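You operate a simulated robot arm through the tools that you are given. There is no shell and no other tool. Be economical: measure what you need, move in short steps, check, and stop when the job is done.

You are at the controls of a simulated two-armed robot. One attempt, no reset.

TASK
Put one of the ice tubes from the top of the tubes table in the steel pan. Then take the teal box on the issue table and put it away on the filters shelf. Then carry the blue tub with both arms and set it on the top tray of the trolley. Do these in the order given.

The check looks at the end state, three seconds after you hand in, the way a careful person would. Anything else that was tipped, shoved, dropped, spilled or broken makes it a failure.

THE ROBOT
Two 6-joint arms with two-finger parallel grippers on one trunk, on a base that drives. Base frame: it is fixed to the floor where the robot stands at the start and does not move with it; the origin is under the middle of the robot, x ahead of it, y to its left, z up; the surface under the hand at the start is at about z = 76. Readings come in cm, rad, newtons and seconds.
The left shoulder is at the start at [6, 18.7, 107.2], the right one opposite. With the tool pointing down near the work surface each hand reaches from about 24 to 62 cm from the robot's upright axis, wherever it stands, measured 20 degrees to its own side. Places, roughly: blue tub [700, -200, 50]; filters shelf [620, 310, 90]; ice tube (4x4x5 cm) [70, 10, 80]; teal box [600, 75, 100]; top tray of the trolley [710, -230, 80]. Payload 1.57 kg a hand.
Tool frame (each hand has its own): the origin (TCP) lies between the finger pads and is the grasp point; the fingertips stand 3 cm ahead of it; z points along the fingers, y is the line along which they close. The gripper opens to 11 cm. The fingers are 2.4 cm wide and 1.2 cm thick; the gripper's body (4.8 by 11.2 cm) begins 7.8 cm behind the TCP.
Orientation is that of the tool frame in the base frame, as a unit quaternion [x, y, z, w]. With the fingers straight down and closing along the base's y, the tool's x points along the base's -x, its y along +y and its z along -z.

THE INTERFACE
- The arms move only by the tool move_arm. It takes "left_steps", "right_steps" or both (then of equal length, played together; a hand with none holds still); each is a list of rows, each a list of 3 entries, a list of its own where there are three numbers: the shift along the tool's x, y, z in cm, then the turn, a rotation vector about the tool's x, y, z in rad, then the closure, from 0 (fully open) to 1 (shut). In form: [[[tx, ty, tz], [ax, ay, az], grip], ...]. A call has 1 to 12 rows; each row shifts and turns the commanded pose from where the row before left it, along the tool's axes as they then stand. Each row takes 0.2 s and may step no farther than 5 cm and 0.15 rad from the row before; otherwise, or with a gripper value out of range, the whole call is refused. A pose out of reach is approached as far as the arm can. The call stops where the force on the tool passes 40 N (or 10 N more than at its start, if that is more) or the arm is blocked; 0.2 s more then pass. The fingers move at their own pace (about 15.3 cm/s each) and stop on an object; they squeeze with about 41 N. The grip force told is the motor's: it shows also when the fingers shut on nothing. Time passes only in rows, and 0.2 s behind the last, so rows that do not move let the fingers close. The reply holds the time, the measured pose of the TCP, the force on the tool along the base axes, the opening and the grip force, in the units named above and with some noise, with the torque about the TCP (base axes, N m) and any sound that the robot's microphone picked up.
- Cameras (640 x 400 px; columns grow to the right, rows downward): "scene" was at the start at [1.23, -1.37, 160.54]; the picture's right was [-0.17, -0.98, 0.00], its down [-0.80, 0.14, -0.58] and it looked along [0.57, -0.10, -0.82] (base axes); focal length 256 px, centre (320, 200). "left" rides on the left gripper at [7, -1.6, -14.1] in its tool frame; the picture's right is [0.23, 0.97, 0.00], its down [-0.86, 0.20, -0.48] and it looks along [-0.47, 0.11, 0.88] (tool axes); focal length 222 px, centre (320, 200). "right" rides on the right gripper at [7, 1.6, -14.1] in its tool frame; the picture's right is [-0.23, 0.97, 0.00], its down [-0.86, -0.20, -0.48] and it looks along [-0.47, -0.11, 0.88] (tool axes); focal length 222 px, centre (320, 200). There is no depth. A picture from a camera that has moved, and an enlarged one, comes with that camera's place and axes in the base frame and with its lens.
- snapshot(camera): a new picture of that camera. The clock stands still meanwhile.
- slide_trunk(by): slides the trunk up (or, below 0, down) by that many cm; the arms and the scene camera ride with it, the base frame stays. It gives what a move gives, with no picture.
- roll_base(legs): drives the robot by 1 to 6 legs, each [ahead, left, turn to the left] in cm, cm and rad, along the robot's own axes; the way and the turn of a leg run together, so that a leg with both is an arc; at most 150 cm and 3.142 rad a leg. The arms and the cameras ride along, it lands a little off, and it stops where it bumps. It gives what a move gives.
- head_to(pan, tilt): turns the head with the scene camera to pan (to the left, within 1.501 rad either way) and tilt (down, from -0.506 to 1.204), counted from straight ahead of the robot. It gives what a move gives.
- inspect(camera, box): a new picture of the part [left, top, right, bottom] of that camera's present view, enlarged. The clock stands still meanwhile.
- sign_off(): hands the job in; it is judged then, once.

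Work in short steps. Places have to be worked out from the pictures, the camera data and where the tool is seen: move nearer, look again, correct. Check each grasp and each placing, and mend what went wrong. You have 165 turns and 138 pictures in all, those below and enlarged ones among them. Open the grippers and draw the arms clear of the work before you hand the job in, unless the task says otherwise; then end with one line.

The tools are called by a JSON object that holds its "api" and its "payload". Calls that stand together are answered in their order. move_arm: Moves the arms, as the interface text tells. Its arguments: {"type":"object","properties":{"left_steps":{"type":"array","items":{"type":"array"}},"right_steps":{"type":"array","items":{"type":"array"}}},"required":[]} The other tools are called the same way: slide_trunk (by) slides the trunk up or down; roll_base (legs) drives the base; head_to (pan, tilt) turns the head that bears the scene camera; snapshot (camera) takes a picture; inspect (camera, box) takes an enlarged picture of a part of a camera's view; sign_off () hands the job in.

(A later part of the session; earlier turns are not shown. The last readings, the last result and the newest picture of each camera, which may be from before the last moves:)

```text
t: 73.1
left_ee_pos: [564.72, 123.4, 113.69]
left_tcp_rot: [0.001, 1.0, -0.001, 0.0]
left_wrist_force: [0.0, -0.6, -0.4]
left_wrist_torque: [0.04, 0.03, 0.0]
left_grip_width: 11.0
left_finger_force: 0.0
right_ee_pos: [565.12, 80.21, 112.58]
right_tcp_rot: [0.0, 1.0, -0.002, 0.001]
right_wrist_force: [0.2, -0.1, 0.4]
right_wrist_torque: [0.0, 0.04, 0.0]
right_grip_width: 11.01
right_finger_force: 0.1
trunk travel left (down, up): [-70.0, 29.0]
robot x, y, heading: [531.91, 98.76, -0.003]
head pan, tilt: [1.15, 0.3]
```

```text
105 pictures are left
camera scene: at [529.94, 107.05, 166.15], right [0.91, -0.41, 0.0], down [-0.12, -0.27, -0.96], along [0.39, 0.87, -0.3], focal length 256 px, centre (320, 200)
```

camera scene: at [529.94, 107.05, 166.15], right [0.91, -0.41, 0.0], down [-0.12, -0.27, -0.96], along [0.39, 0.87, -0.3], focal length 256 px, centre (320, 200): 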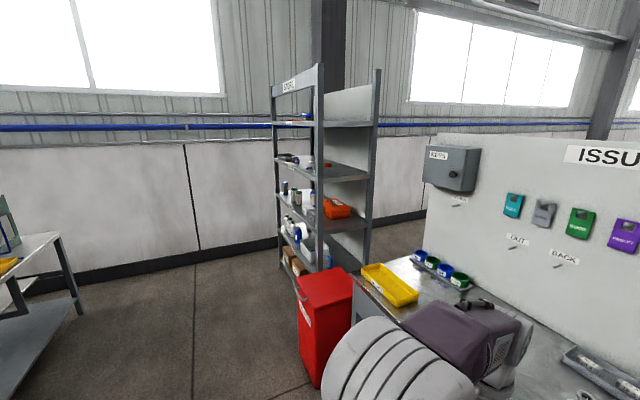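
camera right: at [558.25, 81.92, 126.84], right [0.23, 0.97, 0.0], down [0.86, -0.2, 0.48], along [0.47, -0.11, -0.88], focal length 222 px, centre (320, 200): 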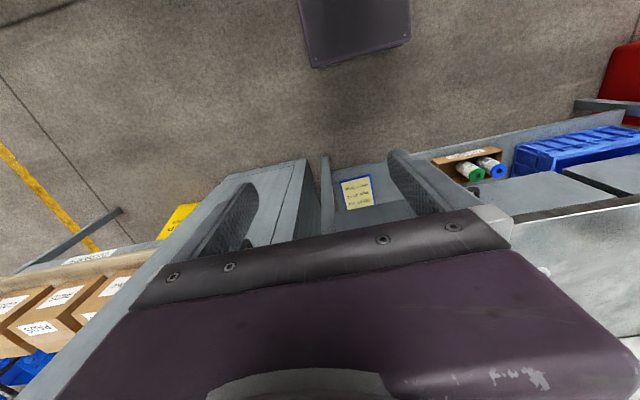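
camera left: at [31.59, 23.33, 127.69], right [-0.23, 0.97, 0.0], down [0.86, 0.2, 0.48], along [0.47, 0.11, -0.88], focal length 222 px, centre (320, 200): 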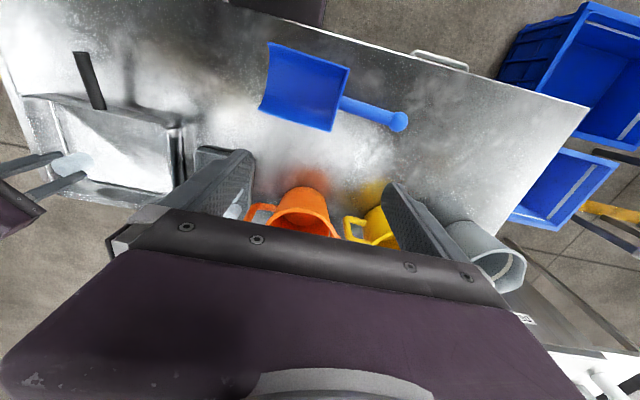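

The shelf spacing is about 35 cm, so I want the hand leaning back when placing. I'll grasp the box across its short side with the left hand, leaning along the long side. First I drive closer and a bit left, keeping the right hand clear of the cabinet.

{"api": "roll_base", "payload": {"legs": [[0, 8, 0], [24, 0, 0]]}}

{"api": "head_to", "payload": {"pan": -0.2, "tilt": 0.9}}

{"api": "snapshot", "payload": {"camera": "scene"}}

{"api": "snapshot", "payload": {"camera": "right"}}

{"api": "snapshot", "payload": {"camera": "left"}}

```text
t: 75.5
left_ee_pos: [588.31, 131.32, 113.72]
left_tcp_rot: [0.003, 1.0, 0.001, 0.001]
left_wrist_force: [-0.4, -0.2, -0.1]
left_wrist_torque: [-0.01, 0.02, 0.0]
left_grip_width: 11.0
left_finger_force: 0.0
right_ee_pos: [588.63, 87.93, 112.56]
right_tcp_rot: [0.002, 1.0, -0.001, -0.001]
right_wrist_force: [0.1, -0.1, 1.0]
right_wrist_torque: [0.03, -0.04, 0.0]
right_grip_width: 10.99
right_finger_force: 0.1
trunk travel left (down, up): [-70.0, 29.0]
robot x, y, heading: [555.7, 106.84, -0.001]
head pan, tilt: [1.15, 0.3]
```

```text
t: 77.0
left_ee_pos: [588.37, 131.21, 113.75]
left_tcp_rot: [0.003, 1.0, 0.0, 0.001]
left_wrist_force: [0.3, 0.2, -0.2]
left_wrist_torque: [0.03, 0.01, 0.01]
left_grip_width: 10.98
left_finger_force: 0.1
right_ee_pos: [588.78, 87.79, 112.57]
right_tcp_rot: [0.002, 1.0, -0.001, 0.0]
right_wrist_force: [-0.7, -0.1, 0.6]
right_wrist_torque: [-0.01, 0.01, -0.03]
right_grip_width: 10.99
right_finger_force: 0.0
trunk travel left (down, up): [-70.0, 29.0]
robot x, y, heading: [555.58, 106.27, -0.005]
head pan, tilt: [-0.201, 0.901]
```

```text
104 pictures are left
camera scene: at [557.11, 104.95, 160.93], right [-0.2, -0.98, 0.0], down [-0.77, 0.16, -0.62], along [0.61, -0.13, -0.78], focal length 256 px, centre (320, 200)
```

scene: 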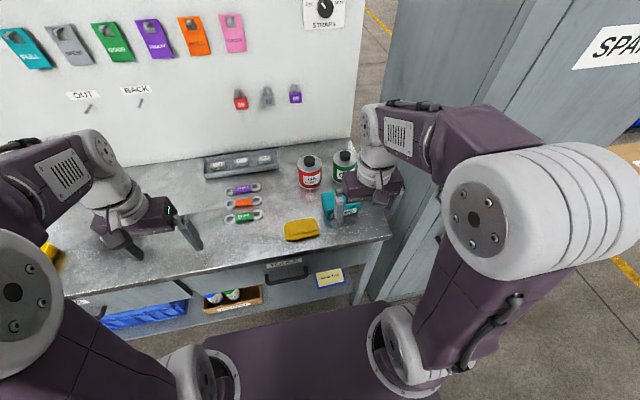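

```text
103 pictures are left
camera right: at [581.8, 89.75, 126.84], right [0.23, 0.97, 0.0], down [0.85, -0.2, 0.48], along [0.47, -0.11, -0.88], focal length 222 px, centre (320, 200)
```

right: 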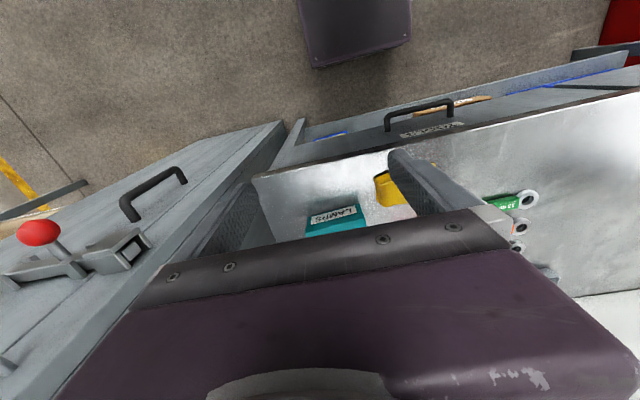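

```text
102 pictures are left
camera left: at [581.36, 129.66, 127.79], right [-0.22, 0.97, 0.0], down [0.86, 0.2, 0.48], along [0.47, 0.11, -0.88], focal length 222 px, centre (320, 200)
```

left: 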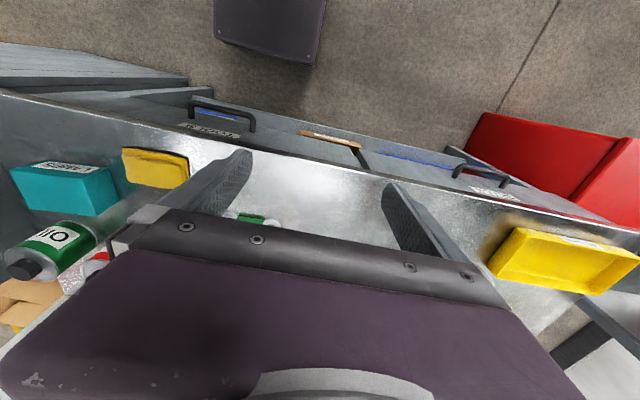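

I'll enlarge the box in the two wrist cameras to triangulate its position and height.

{"api": "inspect", "payload": {"camera": "right", "box": [280, 160, 440, 260]}}

{"api": "inspect", "payload": {"camera": "left", "box": [0, 130, 160, 230]}}

{"api": "inspect", "payload": {"camera": "scene", "box": [270, 130, 430, 230]}}

```text
4.00 times, centred on (360, 210) of right
camera zoom: at [581.8, 89.75, 126.84], right [0.23, 0.97, 0.0], down [0.85, -0.2, 0.48], along [0.47, -0.11, -0.88], focal length 888 px, centre (160, 160)
```

zoom: 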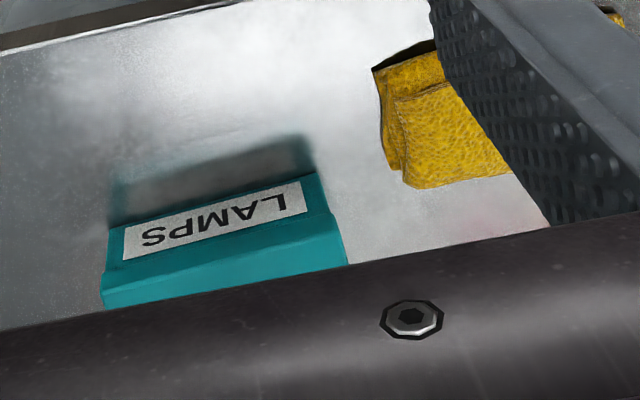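

```text
4.00 times, centred on (80, 180) of left
camera zoom: at [581.36, 129.66, 127.79], right [-0.22, 0.97, 0.0], down [0.86, 0.2, 0.48], along [0.47, 0.11, -0.88], focal length 888 px, centre (1280, 280)
```

zoom: 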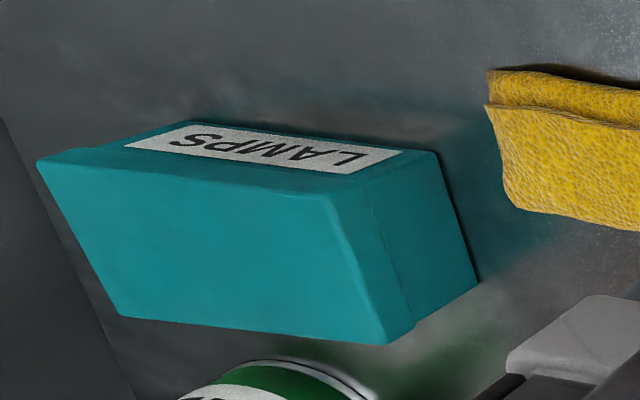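

```text
4.00 times, centred on (350, 180) of scene
camera zoom: at [557.11, 104.95, 160.93], right [-0.2, -0.98, 0.0], down [-0.77, 0.16, -0.62], along [0.61, -0.13, -0.78], focal length 1025 px, centre (200, 280)
```

zoom: 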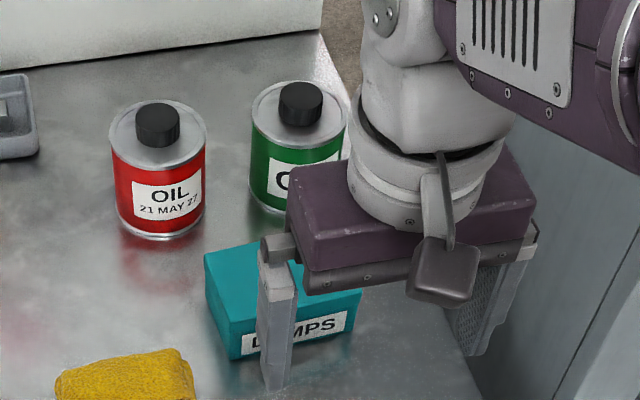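

Box: top z≈91.4, bench z≈85.8, centre ≈(610.3, 86.8), 12 cm along y, 8.3 cm along x. I'll retract the right hand up and away and yaw the left hand 90° so it closes along x.

{"api": "move_arm", "payload": {"left_steps": [[[0, 0, -0.3], [0, 0, 0.131], 0], [[0, 0, 0], [0, 0, 0.131], 0], [[0, 0, 0], [0, 0, 0.131], 0], [[0, 0, 0], [0, 0, 0.131], 0], [[0, 0, 0], [0, 0, 0.131], 0], [[0, 0, 0], [0, 0, 0.131], 0], [[0, 0, 0], [0, 0, 0.131], 0], [[0, 0, 0], [0, 0, 0.131], 0], [[0, 0, 0], [0, 0, 0.131], 0], [[0, 0, 0], [0, 0, 0.131], 0], [[0, 0, 0], [0, 0, 0.131], 0], [[0, 0, 0], [0, 0, 0.131], 0]], "right_steps": [[[1, 0, -3], [0, 0, 0], 0], [[1, 0, -3], [0, 0, 0], 0], [[1, 0, -3], [0, 0, 0], 0], [[1, 0, -3], [0, 0, 0], 0], [[2, -2, 0], [0, 0, 0], 0], [[2, -2, 0], [0, 0, 0], 0], [[0, -2, 0], [0, 0, 0], 0], [[0, -2, 0], [0, 0, 0], 0], [[0, -2, 0], [0, 0, 0], 0], [[0, 0, 0], [0, 0, 0], 0], [[0, 0, 0], [0, 0, 0], 0], [[0, 0, 0], [0, 0, 0], 0]]}}

```text
t: 79.6
left_ee_pos: [588.37, 131.13, 113.95]
left_tcp_rot: [0.711, 0.704, 0.001, -0.001]
left_wrist_force: [0.3, -0.5, -0.1]
left_wrist_torque: [-0.03, 0.03, 0.02]
left_grip_width: 10.99
left_finger_force: 0.0
right_ee_pos: [580.66, 77.79, 124.6]
right_tcp_rot: [0.002, 1.0, -0.001, 0.001]
right_wrist_force: [0.2, 1.1, 0.6]
right_wrist_torque: [0.0, -0.01, -0.02]
right_grip_width: 11.0
right_finger_force: 0.1
trunk travel left (down, up): [-70.0, 29.0]
robot x, y, heading: [555.71, 106.54, -0.006]
head pan, tilt: [-0.201, 0.901]
```

Yaw done. Now I tilt the hand about 30° and move it over towards the box, staying high.

{"api": "move_arm", "payload": {"left_steps": [[[0, 0, 0], [0, -0.13, 0], 0], [[0, 0, 0], [0, -0.13, 0], 0], [[0, 0, 0], [0, -0.13, 0], 0], [[0, 0, 0], [0, -0.13, 0], 0], [[-3.3, 2.4, 2.1], [0, 0, 0], 0], [[-3.3, 2.4, 2.1], [0, 0, 0], 0], [[-3.3, 2.4, 2.1], [0, 0, 0], 0], [[-3.3, 2.4, 2.1], [0, 0, 0], 0], [[-3.3, 2.4, 2.1], [0, 0, 0], 0], [[-3.3, 2.4, 2.1], [0, 0, 0], 0], [[-3.3, 2.4, 2.1], [0, 0, 0], 0], [[0, 0, 0], [0, 0, 0], 0]]}}

{"api": "snapshot", "payload": {"camera": "left"}}

{"api": "snapshot", "payload": {"camera": "scene"}}

```text
t: 82.2
left_ee_pos: [604.88, 103.56, 112.75]
left_tcp_rot: [0.685, 0.682, -0.181, 0.181]
left_wrist_force: [0.5, 0.4, 0.8]
left_wrist_torque: [0.01, -0.02, 0.0]
left_grip_width: 11.02
left_finger_force: 0.0
right_ee_pos: [580.6, 78.06, 124.69]
right_tcp_rot: [0.003, 1.0, -0.003, 0.0]
right_wrist_force: [0.3, -0.5, -0.8]
right_wrist_torque: [-0.02, -0.02, -0.03]
right_grip_width: 11.03
right_finger_force: 0.0
trunk travel left (down, up): [-70.0, 29.0]
robot x, y, heading: [555.78, 106.69, -0.007]
head pan, tilt: [-0.201, 0.901]
```

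```text
98 pictures are left
camera left: at [603.24, 116.78, 121.56], right [0.98, 0.19, -0.11], down [0.2, -0.5, 0.84], along [0.1, -0.84, -0.53], focal length 222 px, centre (320, 200)
```

left: 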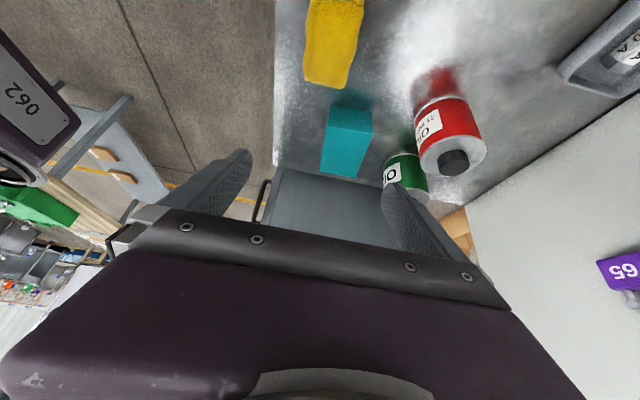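

```text
97 pictures are left
camera scene: at [557.05, 105.03, 160.93], right [-0.2, -0.98, 0.0], down [-0.77, 0.16, -0.62], along [0.61, -0.13, -0.78], focal length 256 px, centre (320, 200)
```

scene: 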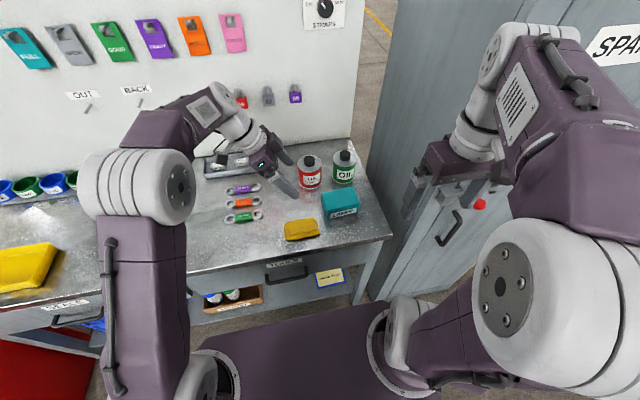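

The hand has the right posture. I'll go to a pre-grasp about 12 cm back along the fingers, with a small yaw to match the box.

{"api": "move_arm", "payload": {"left_steps": [[[-0.4, 1.35, 3.4], [-0.035, 0, -0.06], 0], [[-0.4, 1.35, 3.4], [0, 0, 0], 0], [[-0.4, 1.35, 3.4], [0, 0, 0], 0], [[-0.4, 1.35, 3.4], [0, 0, 0], 0], [[0, 0, 0], [0, 0, 0], 0]]}}

{"api": "snapshot", "payload": {"camera": "left"}}

{"api": "inspect", "payload": {"camera": "scene", "box": [220, 110, 400, 240]}}

```text
t: 83.4
left_ee_pos: [610.62, 95.84, 101.77]
left_tcp_rot: [0.662, 0.704, -0.175, 0.188]
left_wrist_force: [0.0, -0.2, 0.0]
left_wrist_torque: [-0.02, -0.01, 0.04]
left_grip_width: 10.97
left_finger_force: 0.0
right_ee_pos: [580.57, 77.9, 124.72]
right_tcp_rot: [0.002, 1.0, -0.001, 0.0]
right_wrist_force: [-0.9, -0.3, -0.1]
right_wrist_torque: [-0.01, 0.0, 0.0]
right_grip_width: 11.01
right_finger_force: 0.1
trunk travel left (down, up): [-70.0, 29.0]
robot x, y, heading: [555.58, 107.05, -0.005]
head pan, tilt: [-0.201, 0.901]
```

```text
96 pictures are left
camera left: at [608.09, 108.81, 110.47], right [0.96, 0.26, -0.11], down [0.23, -0.49, 0.84], along [0.16, -0.83, -0.53], focal length 222 px, centre (320, 200)
```

left: 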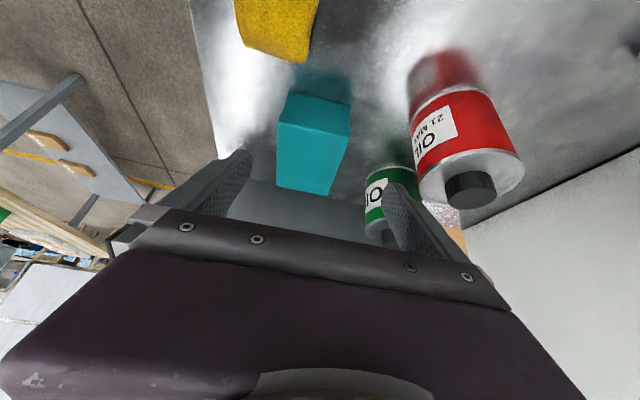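

```text
3.08 times, centred on (310, 175) of scene
camera zoom: at [557.04, 104.99, 160.93], right [-0.2, -0.98, 0.0], down [-0.77, 0.16, -0.62], along [0.61, -0.13, -0.78], focal length 789 px, centre (351, 277)
```

zoom: 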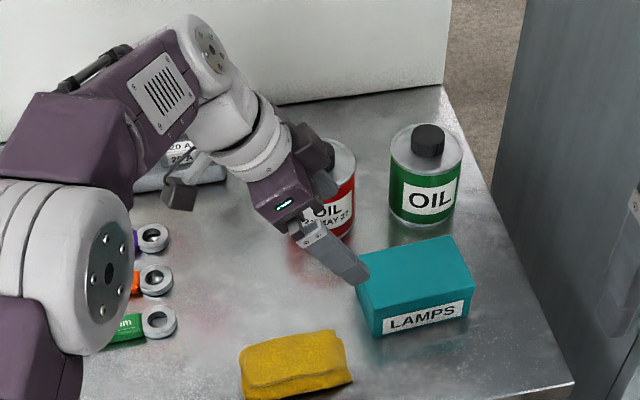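

The hand lines up, needing a slight shift of -0.9 cm in x and a touch more yaw. I'll slide in along the fingers and check before closing.

{"api": "move_arm", "payload": {"left_steps": [[[0, -0.9, 3], [-0.025, 0, -0.043], 0], [[0, 0, 3.5], [0, 0, 0], 0], [[0, 0, 3.5], [0, 0, 0], 0], [[0, 0, 3], [0, 0, 0], 0], [[0, 0, 0], [0, 0, 0], 0]]}}

{"api": "snapshot", "payload": {"camera": "left"}}

{"api": "inspect", "payload": {"camera": "scene", "box": [260, 130, 400, 240]}}

```text
t: 84.6
left_ee_pos: [610.56, 89.31, 90.34]
left_tcp_rot: [0.644, 0.72, -0.171, 0.193]
left_wrist_force: [-0.1, 0.1, -1.0]
left_wrist_torque: [-0.02, -0.03, 0.01]
left_grip_width: 11.01
left_finger_force: 0.0
right_ee_pos: [580.55, 77.95, 124.65]
right_tcp_rot: [0.002, 1.0, -0.001, 0.0]
right_wrist_force: [0.3, 0.2, 0.0]
right_wrist_torque: [-0.05, -0.03, -0.02]
right_grip_width: 10.99
right_finger_force: 0.1
trunk travel left (down, up): [-70.0, 29.0]
robot x, y, heading: [555.48, 106.33, -0.005]
head pan, tilt: [-0.201, 0.901]
```

```text
94 pictures are left
camera left: at [607.36, 102.21, 99.11], right [0.95, 0.3, -0.11], down [0.25, -0.48, 0.84], along [0.2, -0.82, -0.53], focal length 222 px, centre (320, 200)
```

left: 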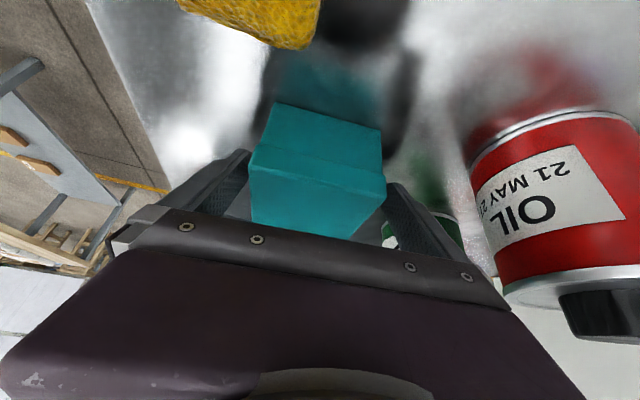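

```text
3.64 times, centred on (330, 185) of scene
camera zoom: at [557.1, 104.97, 160.93], right [-0.2, -0.98, 0.0], down [-0.77, 0.16, -0.62], along [0.61, -0.13, -0.78], focal length 932 px, centre (284, 254)
```

zoom: 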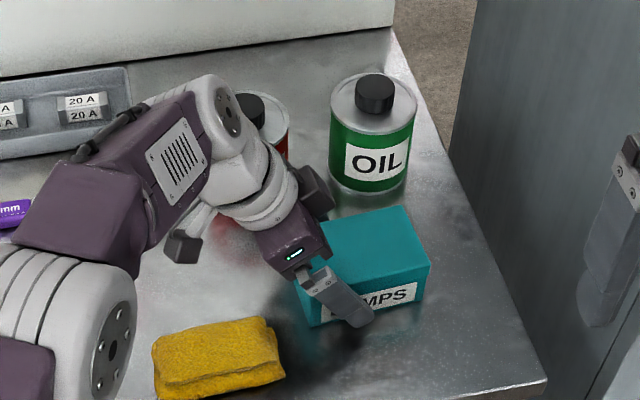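

The fingers straddle the box without touching. Closing.

{"api": "move_arm", "payload": {"left_steps": [[[0, 0, 0.3], [0, 0, 0], 0.15], [[0, 0, 0], [0, 0, 0], 0.25], [[0, 0, 0], [0, 0, 0], 1], [[0, 0, 0], [0, 0, 0], 1], [[0, 0, 0], [0, 0, 0], 1]]}}

{"api": "snapshot", "payload": {"camera": "left"}}

```text
t: 85.8
left_ee_pos: [610.56, 89.3, 90.19]
left_tcp_rot: [0.644, 0.721, -0.171, 0.193]
left_wrist_force: [0.3, 0.0, 0.4]
left_wrist_torque: [-0.02, 0.09, -0.01]
left_grip_width: 7.95
left_finger_force: 41.3
right_ee_pos: [580.62, 77.85, 124.63]
right_tcp_rot: [0.001, 1.0, -0.002, -0.001]
right_wrist_force: [-0.4, -0.9, -0.3]
right_wrist_torque: [-0.01, 0.0, -0.02]
right_grip_width: 11.01
right_finger_force: 0.1
trunk travel left (down, up): [-70.0, 29.0]
robot x, y, heading: [555.46, 106.75, -0.008]
head pan, tilt: [-0.201, 0.901]
```

```text
92 pictures are left
camera left: at [607.44, 102.08, 98.88], right [0.95, 0.3, -0.11], down [0.25, -0.48, 0.84], along [0.2, -0.82, -0.53], focal length 222 px, centre (320, 200)
```

left: 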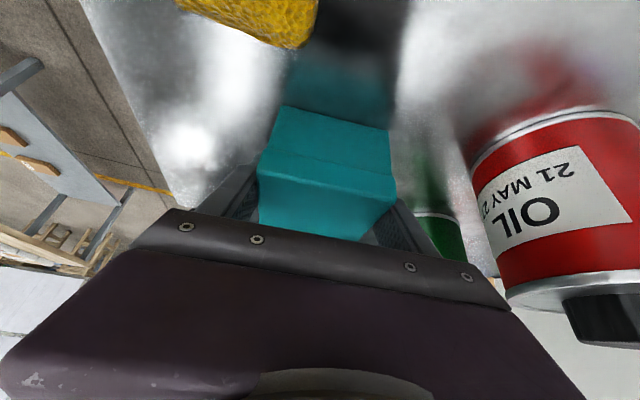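

Gripped at 7.95 cm. I'll lift straight up 14 cm and look.

{"api": "move_arm", "payload": {"left_steps": [[[-0.5, 0, -0.87], [0, 0, 0], 1], [[-1.5, 0, -2.6], [0, 0, 0], 1], [[-2, 0, -3.47], [0, 0, 0], 1], [[-2, 0, -3.47], [0, 0, 0], 1], [[-1, 0, -1.74], [0, 0, 0], 1], [[0, 0, 0], [0, 0, 0], 1]]}}

{"api": "snapshot", "payload": {"camera": "scene"}}

```text
t: 87.2
left_ee_pos: [610.35, 89.37, 104.11]
left_tcp_rot: [0.644, 0.72, -0.171, 0.192]
left_wrist_force: [-0.2, -0.1, -1.6]
left_wrist_torque: [0.03, 0.0, 0.01]
left_grip_width: 7.97
left_finger_force: 40.7
right_ee_pos: [580.57, 78.05, 124.56]
right_tcp_rot: [0.002, 1.0, -0.001, -0.001]
right_wrist_force: [0.0, 0.1, 0.2]
right_wrist_torque: [0.01, 0.01, 0.0]
right_grip_width: 11.0
right_finger_force: 0.1
trunk travel left (down, up): [-70.0, 29.0]
robot x, y, heading: [555.79, 106.65, -0.002]
head pan, tilt: [-0.201, 0.901]
```

```text
91 pictures are left
camera scene: at [557.18, 104.91, 160.92], right [-0.2, -0.98, 0.0], down [-0.77, 0.16, -0.62], along [0.61, -0.13, -0.78], focal length 256 px, centre (320, 200)
```

scene: 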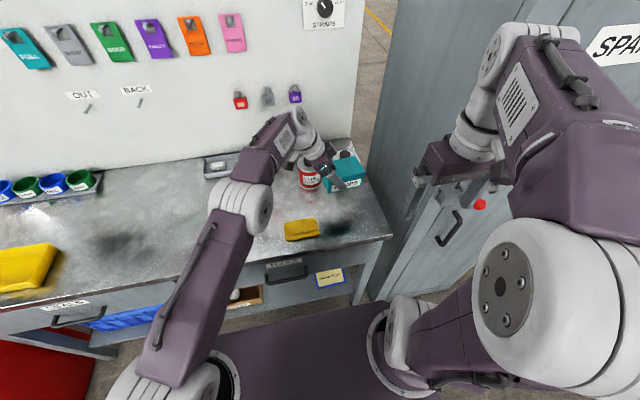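

Held level and clear. I'll pull back from the bench toward the robot and left.

{"api": "move_arm", "payload": {"left_steps": [[[-0.5, -4, -0.87], [0, 0, 0], 1], [[-0.5, -4, -0.87], [0, 0, 0], 1], [[0, -4.5, 0], [0, 0, 0], 1], [[1.5, -4, -0.9], [0, 0, 0], 1], [[3.5, -3, -2], [0, 0, 0], 1], [[3.5, 0, -2], [0, 0, 0], 1], [[3.5, 0, -2], [0, 0, 0], 1], [[3.5, 0, -2], [0, 0, 0], 1], [[0, 0, 0], [0, 0, 0], 1]]}}

```text
refused: row 5 steps farther than a row can; nothing moved
```

{"api": "move_arm", "payload": {"left_steps": [[[-0.5, -4, -0.87], [0, 0, 0], 1], [[-0.5, -4, -0.87], [0, 0, 0], 1], [[0, -4.5, 0], [0, 0, 0], 1], [[1.5, -4, -0.9], [0, 0, 0], 1], [[3.0, -3, -1.8], [0, 0, 0], 1], [[3.5, 0, -2], [0, 0, 0], 1], [[3.5, 0, -2], [0, 0, 0], 1], [[3.5, 0, -2], [0, 0, 0], 1], [[0, 0, 0], [0, 0, 0], 1]]}}

```text
t: 89.2
left_ee_pos: [589.1, 104.23, 106.33]
left_tcp_rot: [0.644, 0.721, -0.171, 0.191]
left_wrist_force: [-1.0, 0.0, -2.6]
left_wrist_torque: [0.07, 0.04, 0.02]
left_grip_width: 7.96
left_finger_force: 40.9
right_ee_pos: [580.72, 77.93, 124.55]
right_tcp_rot: [0.002, 1.0, -0.002, -0.001]
right_wrist_force: [-0.8, -0.3, -0.4]
right_wrist_torque: [0.02, 0.01, 0.01]
right_grip_width: 11.01
right_finger_force: 0.1
trunk travel left (down, up): [-70.0, 29.0]
robot x, y, heading: [555.8, 106.88, -0.003]
head pan, tilt: [-0.201, 0.901]
```

Now I turn the hand about the vertical so the fingers lean forward (+x), keeping the box level.

{"api": "move_arm", "payload": {"left_steps": [[[1, 0, -0.6], [-0.066, 0, -0.115], 1], [[1, 0, -0.6], [-0.066, 0, -0.115], 1], [[1, 0, -0.6], [-0.066, 0, -0.115], 1], [[1, 0, -0.6], [-0.066, 0, -0.115], 1], [[0, 0, 0], [-0.066, 0, -0.115], 1], [[0, 0, 0], [-0.066, 0, -0.115], 1], [[0, 0, 0], [-0.066, 0, -0.115], 1], [[0, 0, 0], [-0.066, 0, -0.115], 1], [[0, 2, 0], [-0.066, 0, -0.115], 1], [[0, 2, 0], [-0.066, 0, -0.115], 1], [[0, 2, 0], [-0.066, 0, -0.115], 1], [[0, 0, 0], [0, 0, 0], 1]]}}

{"api": "snapshot", "payload": {"camera": "scene"}}

{"api": "snapshot", "payload": {"camera": "left"}}

```text
t: 91.8
left_ee_pos: [590.68, 114.07, 106.74]
left_tcp_rot: [0.067, 0.966, -0.011, 0.248]
left_wrist_force: [-0.1, -0.2, -1.8]
left_wrist_torque: [0.0, 0.04, 0.02]
left_grip_width: 7.99
left_finger_force: 40.8
left hand out of reach, approached as far as the arm can: row 6, 7, 8
right_ee_pos: [580.59, 77.9, 124.58]
right_tcp_rot: [0.002, 1.0, -0.002, 0.0]
right_wrist_force: [0.3, 0.2, -0.3]
right_wrist_torque: [-0.01, 0.03, -0.03]
right_grip_width: 11.01
right_finger_force: 0.1
trunk travel left (down, up): [-70.0, 29.0]
robot x, y, heading: [555.88, 106.43, -0.011]
head pan, tilt: [-0.201, 0.901]
```

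```text
90 pictures are left
camera scene: at [557.14, 104.94, 160.92], right [-0.2, -0.98, 0.0], down [-0.77, 0.16, -0.62], along [0.61, -0.13, -0.78], focal length 256 px, centre (320, 200)
```

scene: 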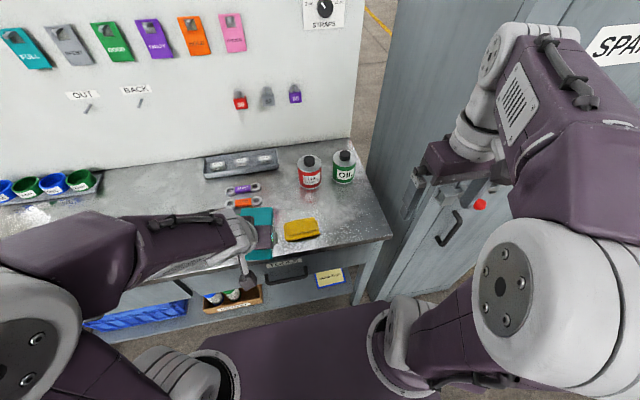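

```text
89 pictures are left
camera left: at [577.5, 114.09, 115.65], right [-0.07, 0.99, -0.1], down [0.54, 0.12, 0.83], along [0.84, 0.0, -0.55], focal length 222 px, centre (320, 200)
```

left: 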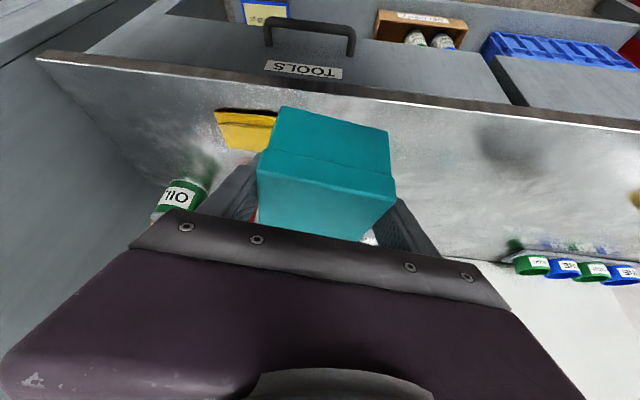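

The box is level in the hand, leaning forward. I'll back off from the bench, strafe left along the corridor to in front of the rack, and look.

{"api": "roll_base", "payload": {"legs": [[-32, 0, 0], [0, 130, 0]]}}

{"api": "head_to", "payload": {"pan": 0.7, "tilt": 0.45}}

{"api": "snapshot", "payload": {"camera": "scene"}}

```text
t: 100.1
left_ee_pos: [560.28, 244.61, 106.63]
left_tcp_rot: [0.074, 0.966, -0.013, 0.248]
left_wrist_force: [-0.1, 0.0, -2.1]
left_wrist_torque: [0.02, 0.05, -0.01]
left_grip_width: 7.93
left_finger_force: 41.2
right_ee_pos: [549.85, 208.68, 124.56]
right_tcp_rot: [0.01, 1.0, -0.002, 0.0]
right_wrist_force: [0.3, 0.3, -0.5]
right_wrist_torque: [-0.01, 0.0, -0.01]
right_grip_width: 11.0
right_finger_force: 0.0
trunk travel left (down, up): [-70.0, 29.0]
robot x, y, heading: [525.17, 237.74, -0.02]
head pan, tilt: [-0.201, 0.901]
```

```text
t: 101.3
left_ee_pos: [560.22, 244.67, 106.69]
left_tcp_rot: [0.074, 0.966, -0.013, 0.247]
left_wrist_force: [0.5, 0.0, -1.4]
left_wrist_torque: [0.0, 0.02, 0.02]
left_grip_width: 7.96
left_finger_force: 41.5
right_ee_pos: [549.9, 208.62, 124.58]
right_tcp_rot: [0.011, 1.0, -0.001, 0.0]
right_wrist_force: [0.5, 0.3, 0.3]
right_wrist_torque: [-0.01, -0.01, -0.04]
right_grip_width: 11.0
right_finger_force: 0.0
trunk travel left (down, up): [-70.0, 29.0]
robot x, y, heading: [525.59, 237.85, -0.02]
head pan, tilt: [0.7, 0.45]
```

```text
88 pictures are left
camera scene: at [526.55, 243.44, 164.75], right [0.63, -0.78, 0.0], down [-0.34, -0.27, -0.9], along [0.7, 0.57, -0.44], focal length 256 px, centre (320, 200)
```

scene: 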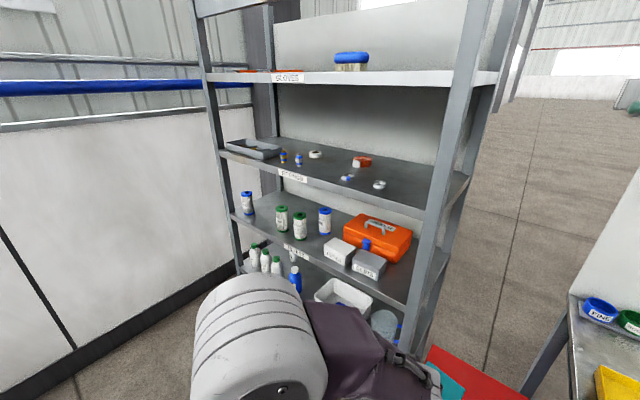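

I need the labels read: I'll enlarge the shelf labels.

{"api": "inspect", "payload": {"camera": "scene", "box": [210, 60, 450, 210]}}

{"api": "inspect", "payload": {"camera": "scene", "box": [230, 180, 430, 310]}}

```text
2.67 times, centred on (330, 135) of scene
camera zoom: at [526.55, 243.44, 164.75], right [0.63, -0.78, 0.0], down [-0.34, -0.27, -0.9], along [0.7, 0.57, -0.44], focal length 684 px, centre (293, 373)
```

zoom: 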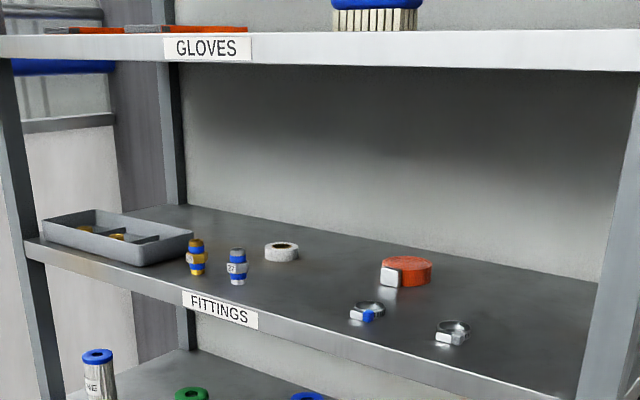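

```text
3.08 times, centred on (330, 245) of scene
camera zoom: at [526.55, 243.44, 164.75], right [0.63, -0.78, 0.0], down [-0.34, -0.27, -0.9], along [0.7, 0.57, -0.44], focal length 789 px, centre (289, 62)
```

zoom: 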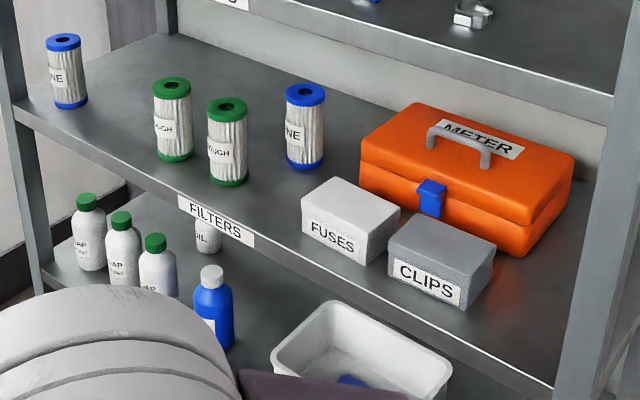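

The FILTERS shelf is at z≈91, front edge x≈597. There's a free 22 cm gap around y≈345 between the leftmost filter (y≈360) and the green one (y≈331). I'll strafe left so the left hand faces that gap and straighten the hand's yaw.

{"api": "roll_base", "payload": {"legs": [[0, 100, 0.02]]}}

{"api": "move_arm", "payload": {"left_steps": [[[0, 0, 0], [-0.065, 0, -0.113], 1], [[0, 0, 0], [0, 0, 0], 1]]}}

{"api": "head_to", "payload": {"pan": 0.05, "tilt": 0.6}}

{"api": "snapshot", "payload": {"camera": "scene"}}

{"api": "snapshot", "payload": {"camera": "left"}}

```text
t: 106.6
left_ee_pos: [562.35, 345.4, 106.63]
left_tcp_rot: [0.073, 0.966, -0.012, 0.248]
left_wrist_force: [0.5, -0.6, -1.6]
left_wrist_torque: [0.0, 0.02, 0.04]
left_grip_width: 7.95
left_finger_force: 40.7
right_ee_pos: [551.87, 309.32, 124.66]
right_tcp_rot: [0.009, 1.0, -0.002, 0.0]
right_wrist_force: [0.8, 0.3, -0.2]
right_wrist_torque: [0.01, -0.02, -0.01]
right_grip_width: 10.99
right_finger_force: 0.0
trunk travel left (down, up): [-70.0, 29.0]
robot x, y, heading: [527.64, 338.58, -0.017]
head pan, tilt: [0.7, 0.45]
```

```text
t: 107.2
left_ee_pos: [562.43, 345.35, 106.59]
left_tcp_rot: [0.011, 0.969, 0.004, 0.249]
left_wrist_force: [-1.0, 0.5, -2.5]
left_wrist_torque: [-0.01, 0.09, 0.03]
left_grip_width: 7.92
left_finger_force: 41.3
right_ee_pos: [551.94, 309.42, 124.58]
right_tcp_rot: [0.01, 1.0, -0.002, -0.001]
right_wrist_force: [-0.3, 0.8, -0.2]
right_wrist_torque: [-0.04, 0.02, 0.01]
right_grip_width: 11.03
right_finger_force: 0.1
trunk travel left (down, up): [-70.0, 29.0]
robot x, y, heading: [527.22, 338.47, -0.021]
head pan, tilt: [0.7, 0.45]
```

```text
t: 108.2
left_ee_pos: [562.21, 345.26, 106.63]
left_tcp_rot: [0.01, 0.969, 0.004, 0.249]
left_wrist_force: [-0.4, 0.1, -0.8]
left_wrist_torque: [-0.01, 0.04, 0.02]
left_grip_width: 7.95
left_finger_force: 40.9
right_ee_pos: [551.75, 309.38, 124.5]
right_tcp_rot: [0.009, 1.0, -0.002, 0.0]
right_wrist_force: [-0.2, -0.6, 0.4]
right_wrist_torque: [-0.02, 0.0, 0.01]
right_grip_width: 10.99
right_finger_force: 0.0
trunk travel left (down, up): [-70.0, 29.0]
robot x, y, heading: [527.21, 338.66, -0.017]
head pan, tilt: [0.051, 0.6]
```

```text
85 pictures are left
camera scene: at [530.23, 338.69, 163.4], right [0.03, -1.0, 0.0], down [-0.56, -0.02, -0.83], along [0.82, 0.03, -0.56], focal length 256 px, centre (320, 200)
```

scene: 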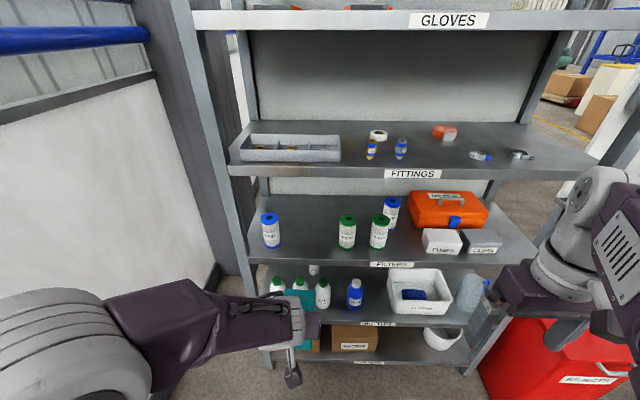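

```text
84 pictures are left
camera left: at [549.31, 343.82, 115.61], right [-0.18, 0.98, -0.1], down [0.52, 0.18, 0.83], along [0.83, 0.1, -0.54], focal length 222 px, centre (320, 200)
```

left: 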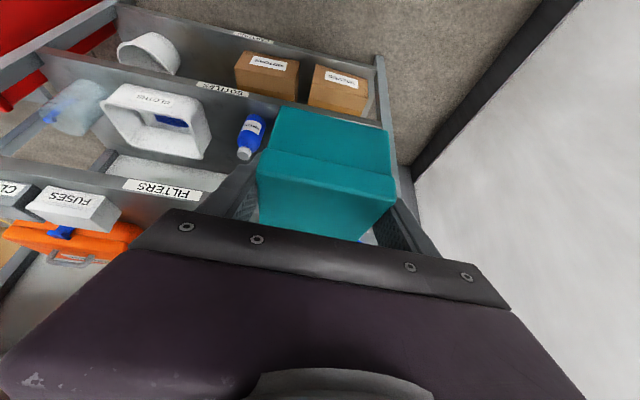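

Frontal view confirms the filters at y≈360 and 331, so the hand at y=345.3 is centred on the gap. I'll roll forward 24 cm and look from the wrist camera.

{"api": "roll_base", "payload": {"legs": [[24, 0.5, 0.015]]}}

{"api": "snapshot", "payload": {"camera": "scene"}}

{"api": "snapshot", "payload": {"camera": "left"}}

```text
t: 110.0
left_ee_pos: [586.0, 345.99, 106.64]
left_tcp_rot: [0.002, 0.969, 0.008, 0.249]
left_wrist_force: [0.6, -0.1, -1.9]
left_wrist_torque: [-0.02, 0.07, -0.05]
left_grip_width: 7.93
left_finger_force: 40.9
right_ee_pos: [576.01, 309.99, 124.6]
right_tcp_rot: [0.002, 1.0, -0.001, 0.0]
right_wrist_force: [0.1, 0.8, -0.7]
right_wrist_torque: [-0.01, 0.0, 0.01]
right_grip_width: 11.01
right_finger_force: 0.0
trunk travel left (down, up): [-70.0, 29.0]
robot x, y, heading: [550.98, 338.44, 0.001]
head pan, tilt: [0.051, 0.6]
```

```text
83 pictures are left
camera scene: at [554.02, 338.94, 163.4], right [0.05, -1.0, 0.0], down [-0.56, -0.03, -0.83], along [0.82, 0.04, -0.56], focal length 256 px, centre (320, 200)
```

scene: 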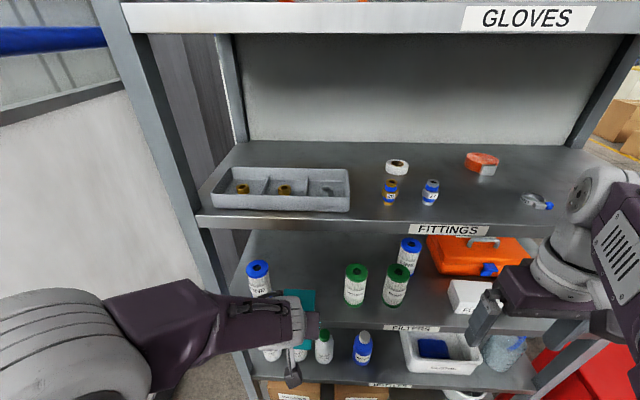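

```text
82 pictures are left
camera left: at [573.05, 344.38, 115.63], right [-0.2, 0.98, -0.1], down [0.52, 0.19, 0.83], along [0.83, 0.11, -0.54], focal length 222 px, centre (320, 200)
```

left: 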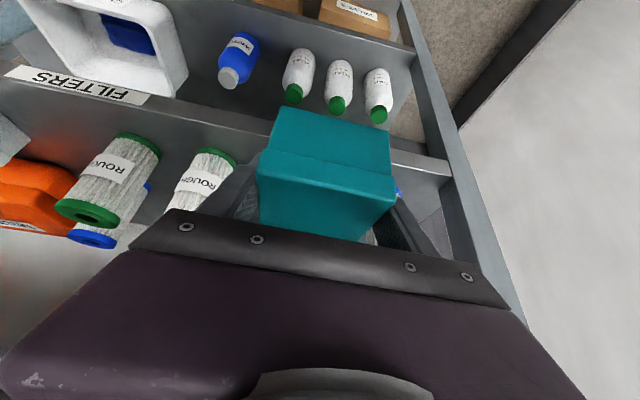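

Shelf surface reads about z 91, box bottom is at ≈102. I'll advance 18.5 cm while dropping 7.5 cm, so the box hovers over the gap.

{"api": "move_arm", "payload": {"left_steps": [[[-2.46, 0, 3.14], [0, 0, 0], 1], [[-2.46, 0, 3.14], [0, 0, 0], 1], [[-2.46, 0, 3.14], [0, 0, 0], 1], [[-2.46, 0, 3.14], [0, 0, 0], 1], [[-2.46, 0, 3.14], [0, 0, 0], 1], [[0, 0, 0], [0, 0, 0], 1]]}}

{"api": "snapshot", "payload": {"camera": "left"}}

{"api": "snapshot", "payload": {"camera": "scene"}}

{"api": "snapshot", "payload": {"camera": "right"}}

```text
t: 111.4
left_ee_pos: [604.39, 346.13, 99.09]
left_tcp_rot: [0.004, 0.969, 0.006, 0.249]
left_wrist_force: [0.2, 0.5, -1.1]
left_wrist_torque: [0.01, 0.06, 0.01]
left_grip_width: 7.95
left_finger_force: 40.7
right_ee_pos: [576.16, 309.98, 124.61]
right_tcp_rot: [0.001, 1.0, -0.002, 0.0]
right_wrist_force: [-0.5, 0.8, -0.1]
right_wrist_torque: [0.03, -0.02, 0.0]
right_grip_width: 11.0
right_finger_force: 0.0
trunk travel left (down, up): [-70.0, 29.0]
robot x, y, heading: [551.59, 338.94, -0.001]
head pan, tilt: [0.051, 0.6]
```

```text
81 pictures are left
camera left: at [591.43, 344.44, 107.94], right [-0.2, 0.98, -0.1], down [0.52, 0.19, 0.83], along [0.83, 0.11, -0.54], focal length 222 px, centre (320, 200)
```

left: 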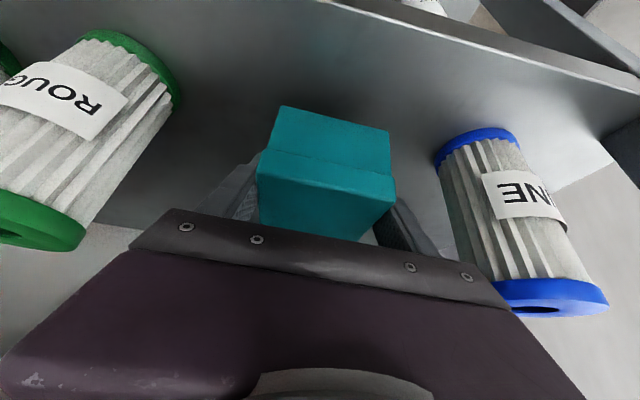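

```text
80 pictures are left
camera scene: at [554.03, 338.94, 163.4], right [0.05, -1.0, 0.0], down [-0.56, -0.03, -0.83], along [0.82, 0.04, -0.56], focal length 256 px, centre (320, 200)
```

scene: 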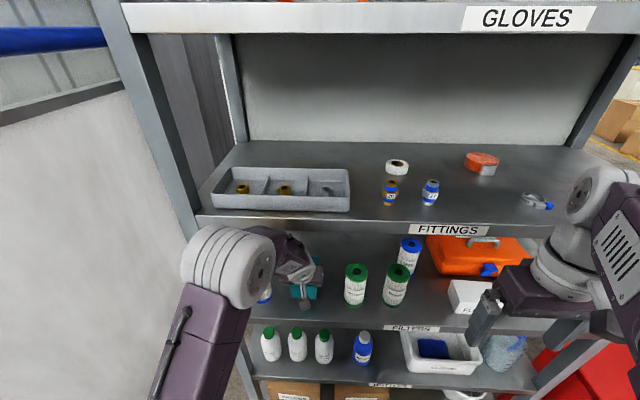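

```text
79 pictures are left
camera right: at [569.22, 311.82, 138.86], right [0.23, 0.97, 0.0], down [0.85, -0.2, 0.48], along [0.47, -0.11, -0.88], focal length 222 px, centre (320, 200)
```

right: 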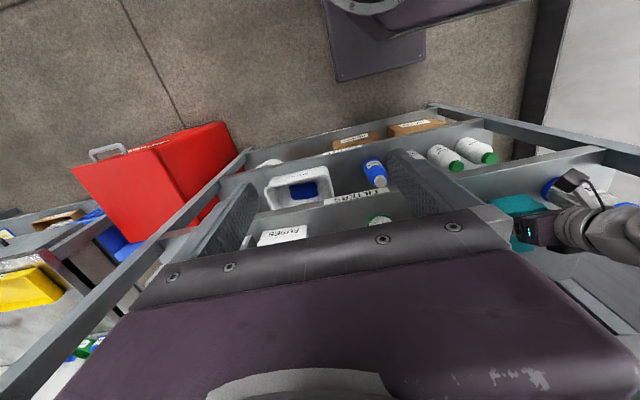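

The box is inside the shelf with clear space on both sides. Lowering 3 cm gently, then feeling for contact.

{"api": "move_arm", "payload": {"left_steps": [[[0.75, 0, 1.3], [0, 0, 0], 1], [[0.5, 0, 0.87], [0, 0, 0], 1], [[0.25, 0, 0.43], [0, 0, 0], 1], [[0, 0, 0], [0, 0, 0], 1]]}}

{"api": "snapshot", "payload": {"camera": "left"}}

```text
t: 112.4
left_ee_pos: [604.22, 346.29, 96.03]
left_tcp_rot: [0.002, 0.968, 0.006, 0.251]
left_wrist_force: [4.3, 2.4, 17.3]
left_wrist_torque: [-0.64, -1.01, 0.29]
left_grip_width: 7.96
left_finger_force: 40.6
right_ee_pos: [576.11, 310.13, 124.64]
right_tcp_rot: [0.001, 1.0, -0.002, 0.0]
right_wrist_force: [0.1, 0.4, 0.5]
right_wrist_torque: [0.0, 0.03, -0.01]
right_grip_width: 11.0
right_finger_force: 0.1
trunk travel left (down, up): [-70.0, 29.0]
robot x, y, heading: [551.15, 338.54, 0.001]
head pan, tilt: [0.051, 0.6]
```

```text
78 pictures are left
camera left: at [591.25, 344.5, 105.03], right [-0.2, 0.98, -0.1], down [0.52, 0.19, 0.84], along [0.83, 0.11, -0.54], focal length 222 px, centre (320, 200)
```

left: 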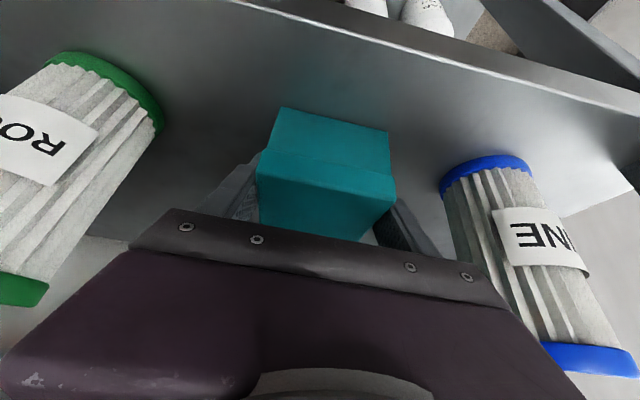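

Contact (17 N) at the front edge: the box is a hair nose-down. I'll ease up 0.2 cm, open the fingers moderately (to ~10 cm) and check.

{"api": "move_arm", "payload": {"left_steps": [[[-0.1, 0, -0.17], [0, 0, 0], 1], [[0, 0, 0], [0, 0, 0], 0.2], [[0, 0, 0], [0, 0, 0], 0.1], [[0, 0, 0], [0, 0, 0], 0.1]]}}

{"api": "snapshot", "payload": {"camera": "left"}}

```text
t: 113.4
left_ee_pos: [604.29, 346.23, 96.12]
left_tcp_rot: [0.003, 0.969, 0.006, 0.248]
left_wrist_force: [0.0, 0.7, 0.7]
left_wrist_torque: [-0.04, -0.01, 0.03]
left_grip_width: 9.89
left_finger_force: 0.0
right_ee_pos: [576.14, 309.95, 124.6]
right_tcp_rot: [0.001, 1.0, -0.001, 0.001]
right_wrist_force: [-1.4, 0.0, -0.3]
right_wrist_torque: [-0.03, 0.01, 0.0]
right_grip_width: 11.03
right_finger_force: 0.0
trunk travel left (down, up): [-70.0, 29.0]
robot x, y, heading: [551.69, 338.36, -0.0]
head pan, tilt: [0.051, 0.6]
```

```text
77 pictures are left
camera left: at [591.35, 344.53, 105.01], right [-0.2, 0.98, -0.1], down [0.52, 0.19, 0.83], along [0.83, 0.11, -0.54], focal length 222 px, centre (320, 200)
```

left: 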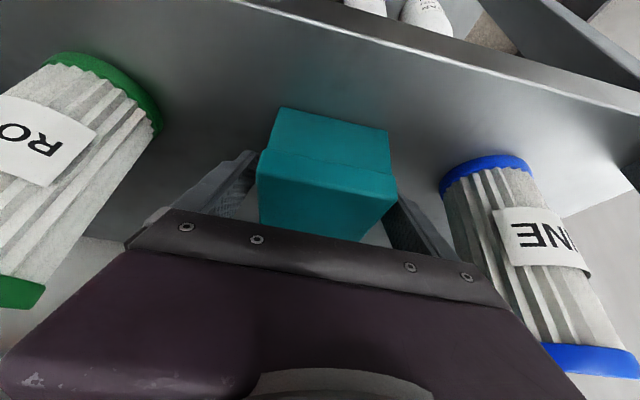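

Released and upright. I'll nudge 0.4 cm to centre, then withdraw along the finger axis and back out.

{"api": "move_arm", "payload": {"left_steps": [[[0, 0.4, 0], [0, 0, 0], 0], [[0, 0, -1], [0, 0, 0], 0], [[0, 0, -3], [0, 0, 0], 0], [[0, 0, -4], [0, 0, 0], 0], [[3, 0, -2.5], [0, 0, 0], 0], [[3.5, 0, -2], [0, 0, 0], 0], [[3.5, 0, -2], [0, 0, 0], 0], [[3.5, 0, -2], [0, 0, 0], 0], [[0, 0, 0], [0, 0, 0], 0]]}}

{"api": "snapshot", "payload": {"camera": "scene"}}

```text
t: 115.4
left_ee_pos: [585.86, 346.08, 104.31]
left_tcp_rot: [0.003, 0.969, 0.007, 0.247]
left_wrist_force: [0.1, -0.7, -0.8]
left_wrist_torque: [-0.03, 0.03, 0.02]
left_grip_width: 10.99
left_finger_force: 0.0
left hand out of reach, approached as far as the arm can: row 8
right_ee_pos: [576.18, 309.97, 124.53]
right_tcp_rot: [0.002, 1.0, -0.002, -0.001]
right_wrist_force: [0.1, -0.4, -0.2]
right_wrist_torque: [-0.02, 0.01, 0.0]
right_grip_width: 11.0
right_finger_force: 0.0
trunk travel left (down, up): [-70.0, 29.0]
robot x, y, heading: [551.43, 338.71, -0.004]
head pan, tilt: [0.051, 0.6]
```

```text
76 pictures are left
camera scene: at [554.23, 338.91, 163.4], right [0.05, -1.0, 0.0], down [-0.56, -0.03, -0.82], along [0.82, 0.04, -0.57], focal length 256 px, centre (320, 200)
```

scene: 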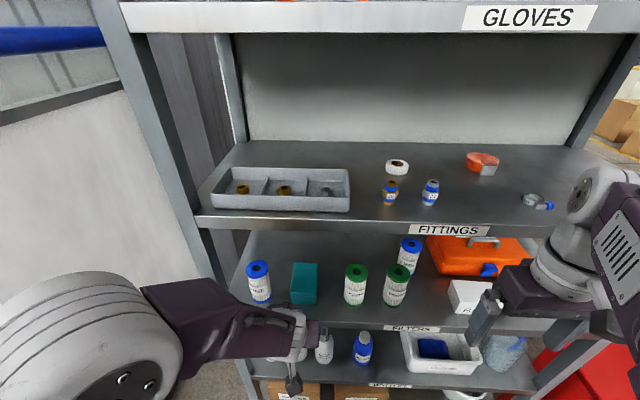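

The teal box stands on the FILTERS shelf and nothing was disturbed. I'll straighten the left hand, back out and strafe right along the corridor in stages.

{"api": "roll_base", "payload": {"legs": [[-23, 0, 0.004], [0, -125, 0], [0, -125, 0]]}}

{"api": "move_arm", "payload": {"left_steps": [[[0, 0, -2], [0, 0.13, 0], 0], [[0, 0, -2], [0, 0.13, 0], 0], [[0, 0, -2], [0, 0.13, 0], 0], [[0, 0, -2], [0, 0.13, 0], 0], [[0, 2, 0], [0, 0, 0], 0], [[0, 3, 0], [0, 0, 0], 0]]}}

```text
t: 128.8
left_ee_pos: [560.0, 97.62, 104.27]
left_tcp_rot: [0.01, 0.969, 0.005, 0.247]
left_wrist_force: [-0.6, -0.7, -0.2]
left_wrist_torque: [-0.03, 0.04, 0.0]
left_grip_width: 10.98
left_finger_force: 0.0
right_ee_pos: [549.99, 61.75, 124.54]
right_tcp_rot: [0.008, 1.0, -0.001, 0.0]
right_wrist_force: [0.0, 0.9, -0.4]
right_wrist_torque: [0.02, 0.0, 0.03]
right_grip_width: 10.98
right_finger_force: 0.0
trunk travel left (down, up): [-70.0, 29.0]
robot x, y, heading: [525.18, 90.8, -0.016]
head pan, tilt: [0.051, 0.6]
```

```text
t: 130.2
left_ee_pos: [557.78, 102.93, 111.33]
left_tcp_rot: [0.003, 1.0, 0.015, 0.017]
left_wrist_force: [0.4, 0.0, 0.1]
left_wrist_torque: [0.01, -0.04, 0.0]
left_grip_width: 11.01
left_finger_force: 0.0
left hand out of reach, approached as far as the arm can: row 1
right_ee_pos: [549.94, 61.7, 124.54]
right_tcp_rot: [0.008, 1.0, -0.002, -0.001]
right_wrist_force: [-0.4, -0.1, 0.1]
right_wrist_torque: [-0.03, -0.01, 0.02]
right_grip_width: 11.01
right_finger_force: 0.1
trunk travel left (down, up): [-70.0, 29.0]
robot x, y, heading: [525.08, 90.54, -0.017]
head pan, tilt: [0.051, 0.6]
```

On course. I'll continue right past the boxes table to y≈-165 and view the trolley.

{"api": "roll_base", "payload": {"legs": [[4, 0, 0.016], [0, -128, 0], [0, -128, 0.005]]}}

{"api": "head_to", "payload": {"pan": -0.15, "tilt": 0.5}}

{"api": "snapshot", "payload": {"camera": "scene"}}

```text
t: 143.2
left_ee_pos: [562.26, -153.0, 111.3]
left_tcp_rot: [-0.005, 1.0, 0.015, 0.018]
left_wrist_force: [-0.8, 0.5, -0.4]
left_wrist_torque: [0.03, -0.03, -0.01]
left_grip_width: 10.99
left_finger_force: 0.1
right_ee_pos: [555.02, -194.54, 124.6]
right_tcp_rot: [0.001, 1.0, -0.002, -0.001]
right_wrist_force: [-1.0, -0.5, -0.3]
right_wrist_torque: [0.02, -0.02, -0.03]
right_grip_width: 10.99
right_finger_force: 0.1
trunk travel left (down, up): [-70.0, 29.0]
robot x, y, heading: [529.76, -166.02, -0.004]
head pan, tilt: [0.051, 0.6]
```

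```text
t: 143.9
left_ee_pos: [562.12, -153.25, 111.38]
left_tcp_rot: [-0.005, 1.0, 0.016, 0.017]
left_wrist_force: [0.0, 0.3, -0.8]
left_wrist_torque: [-0.02, 0.02, -0.06]
left_grip_width: 10.99
left_finger_force: 0.0
right_ee_pos: [554.91, -194.62, 124.62]
right_tcp_rot: [0.001, 1.0, -0.001, 0.0]
right_wrist_force: [-0.3, 0.0, -0.5]
right_wrist_torque: [-0.03, -0.01, -0.01]
right_grip_width: 10.99
right_finger_force: 0.0
trunk travel left (down, up): [-70.0, 29.0]
robot x, y, heading: [529.76, -166.3, 0.0]
head pan, tilt: [-0.15, 0.499]
```

```text
75 pictures are left
camera scene: at [533.03, -167.47, 164.31], right [-0.15, -0.99, 0.0], down [-0.47, 0.07, -0.88], along [0.87, -0.13, -0.48], focal length 256 px, centre (320, 200)
```

scene: 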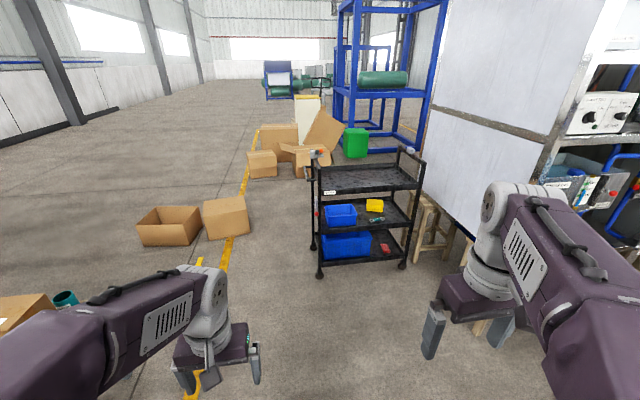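

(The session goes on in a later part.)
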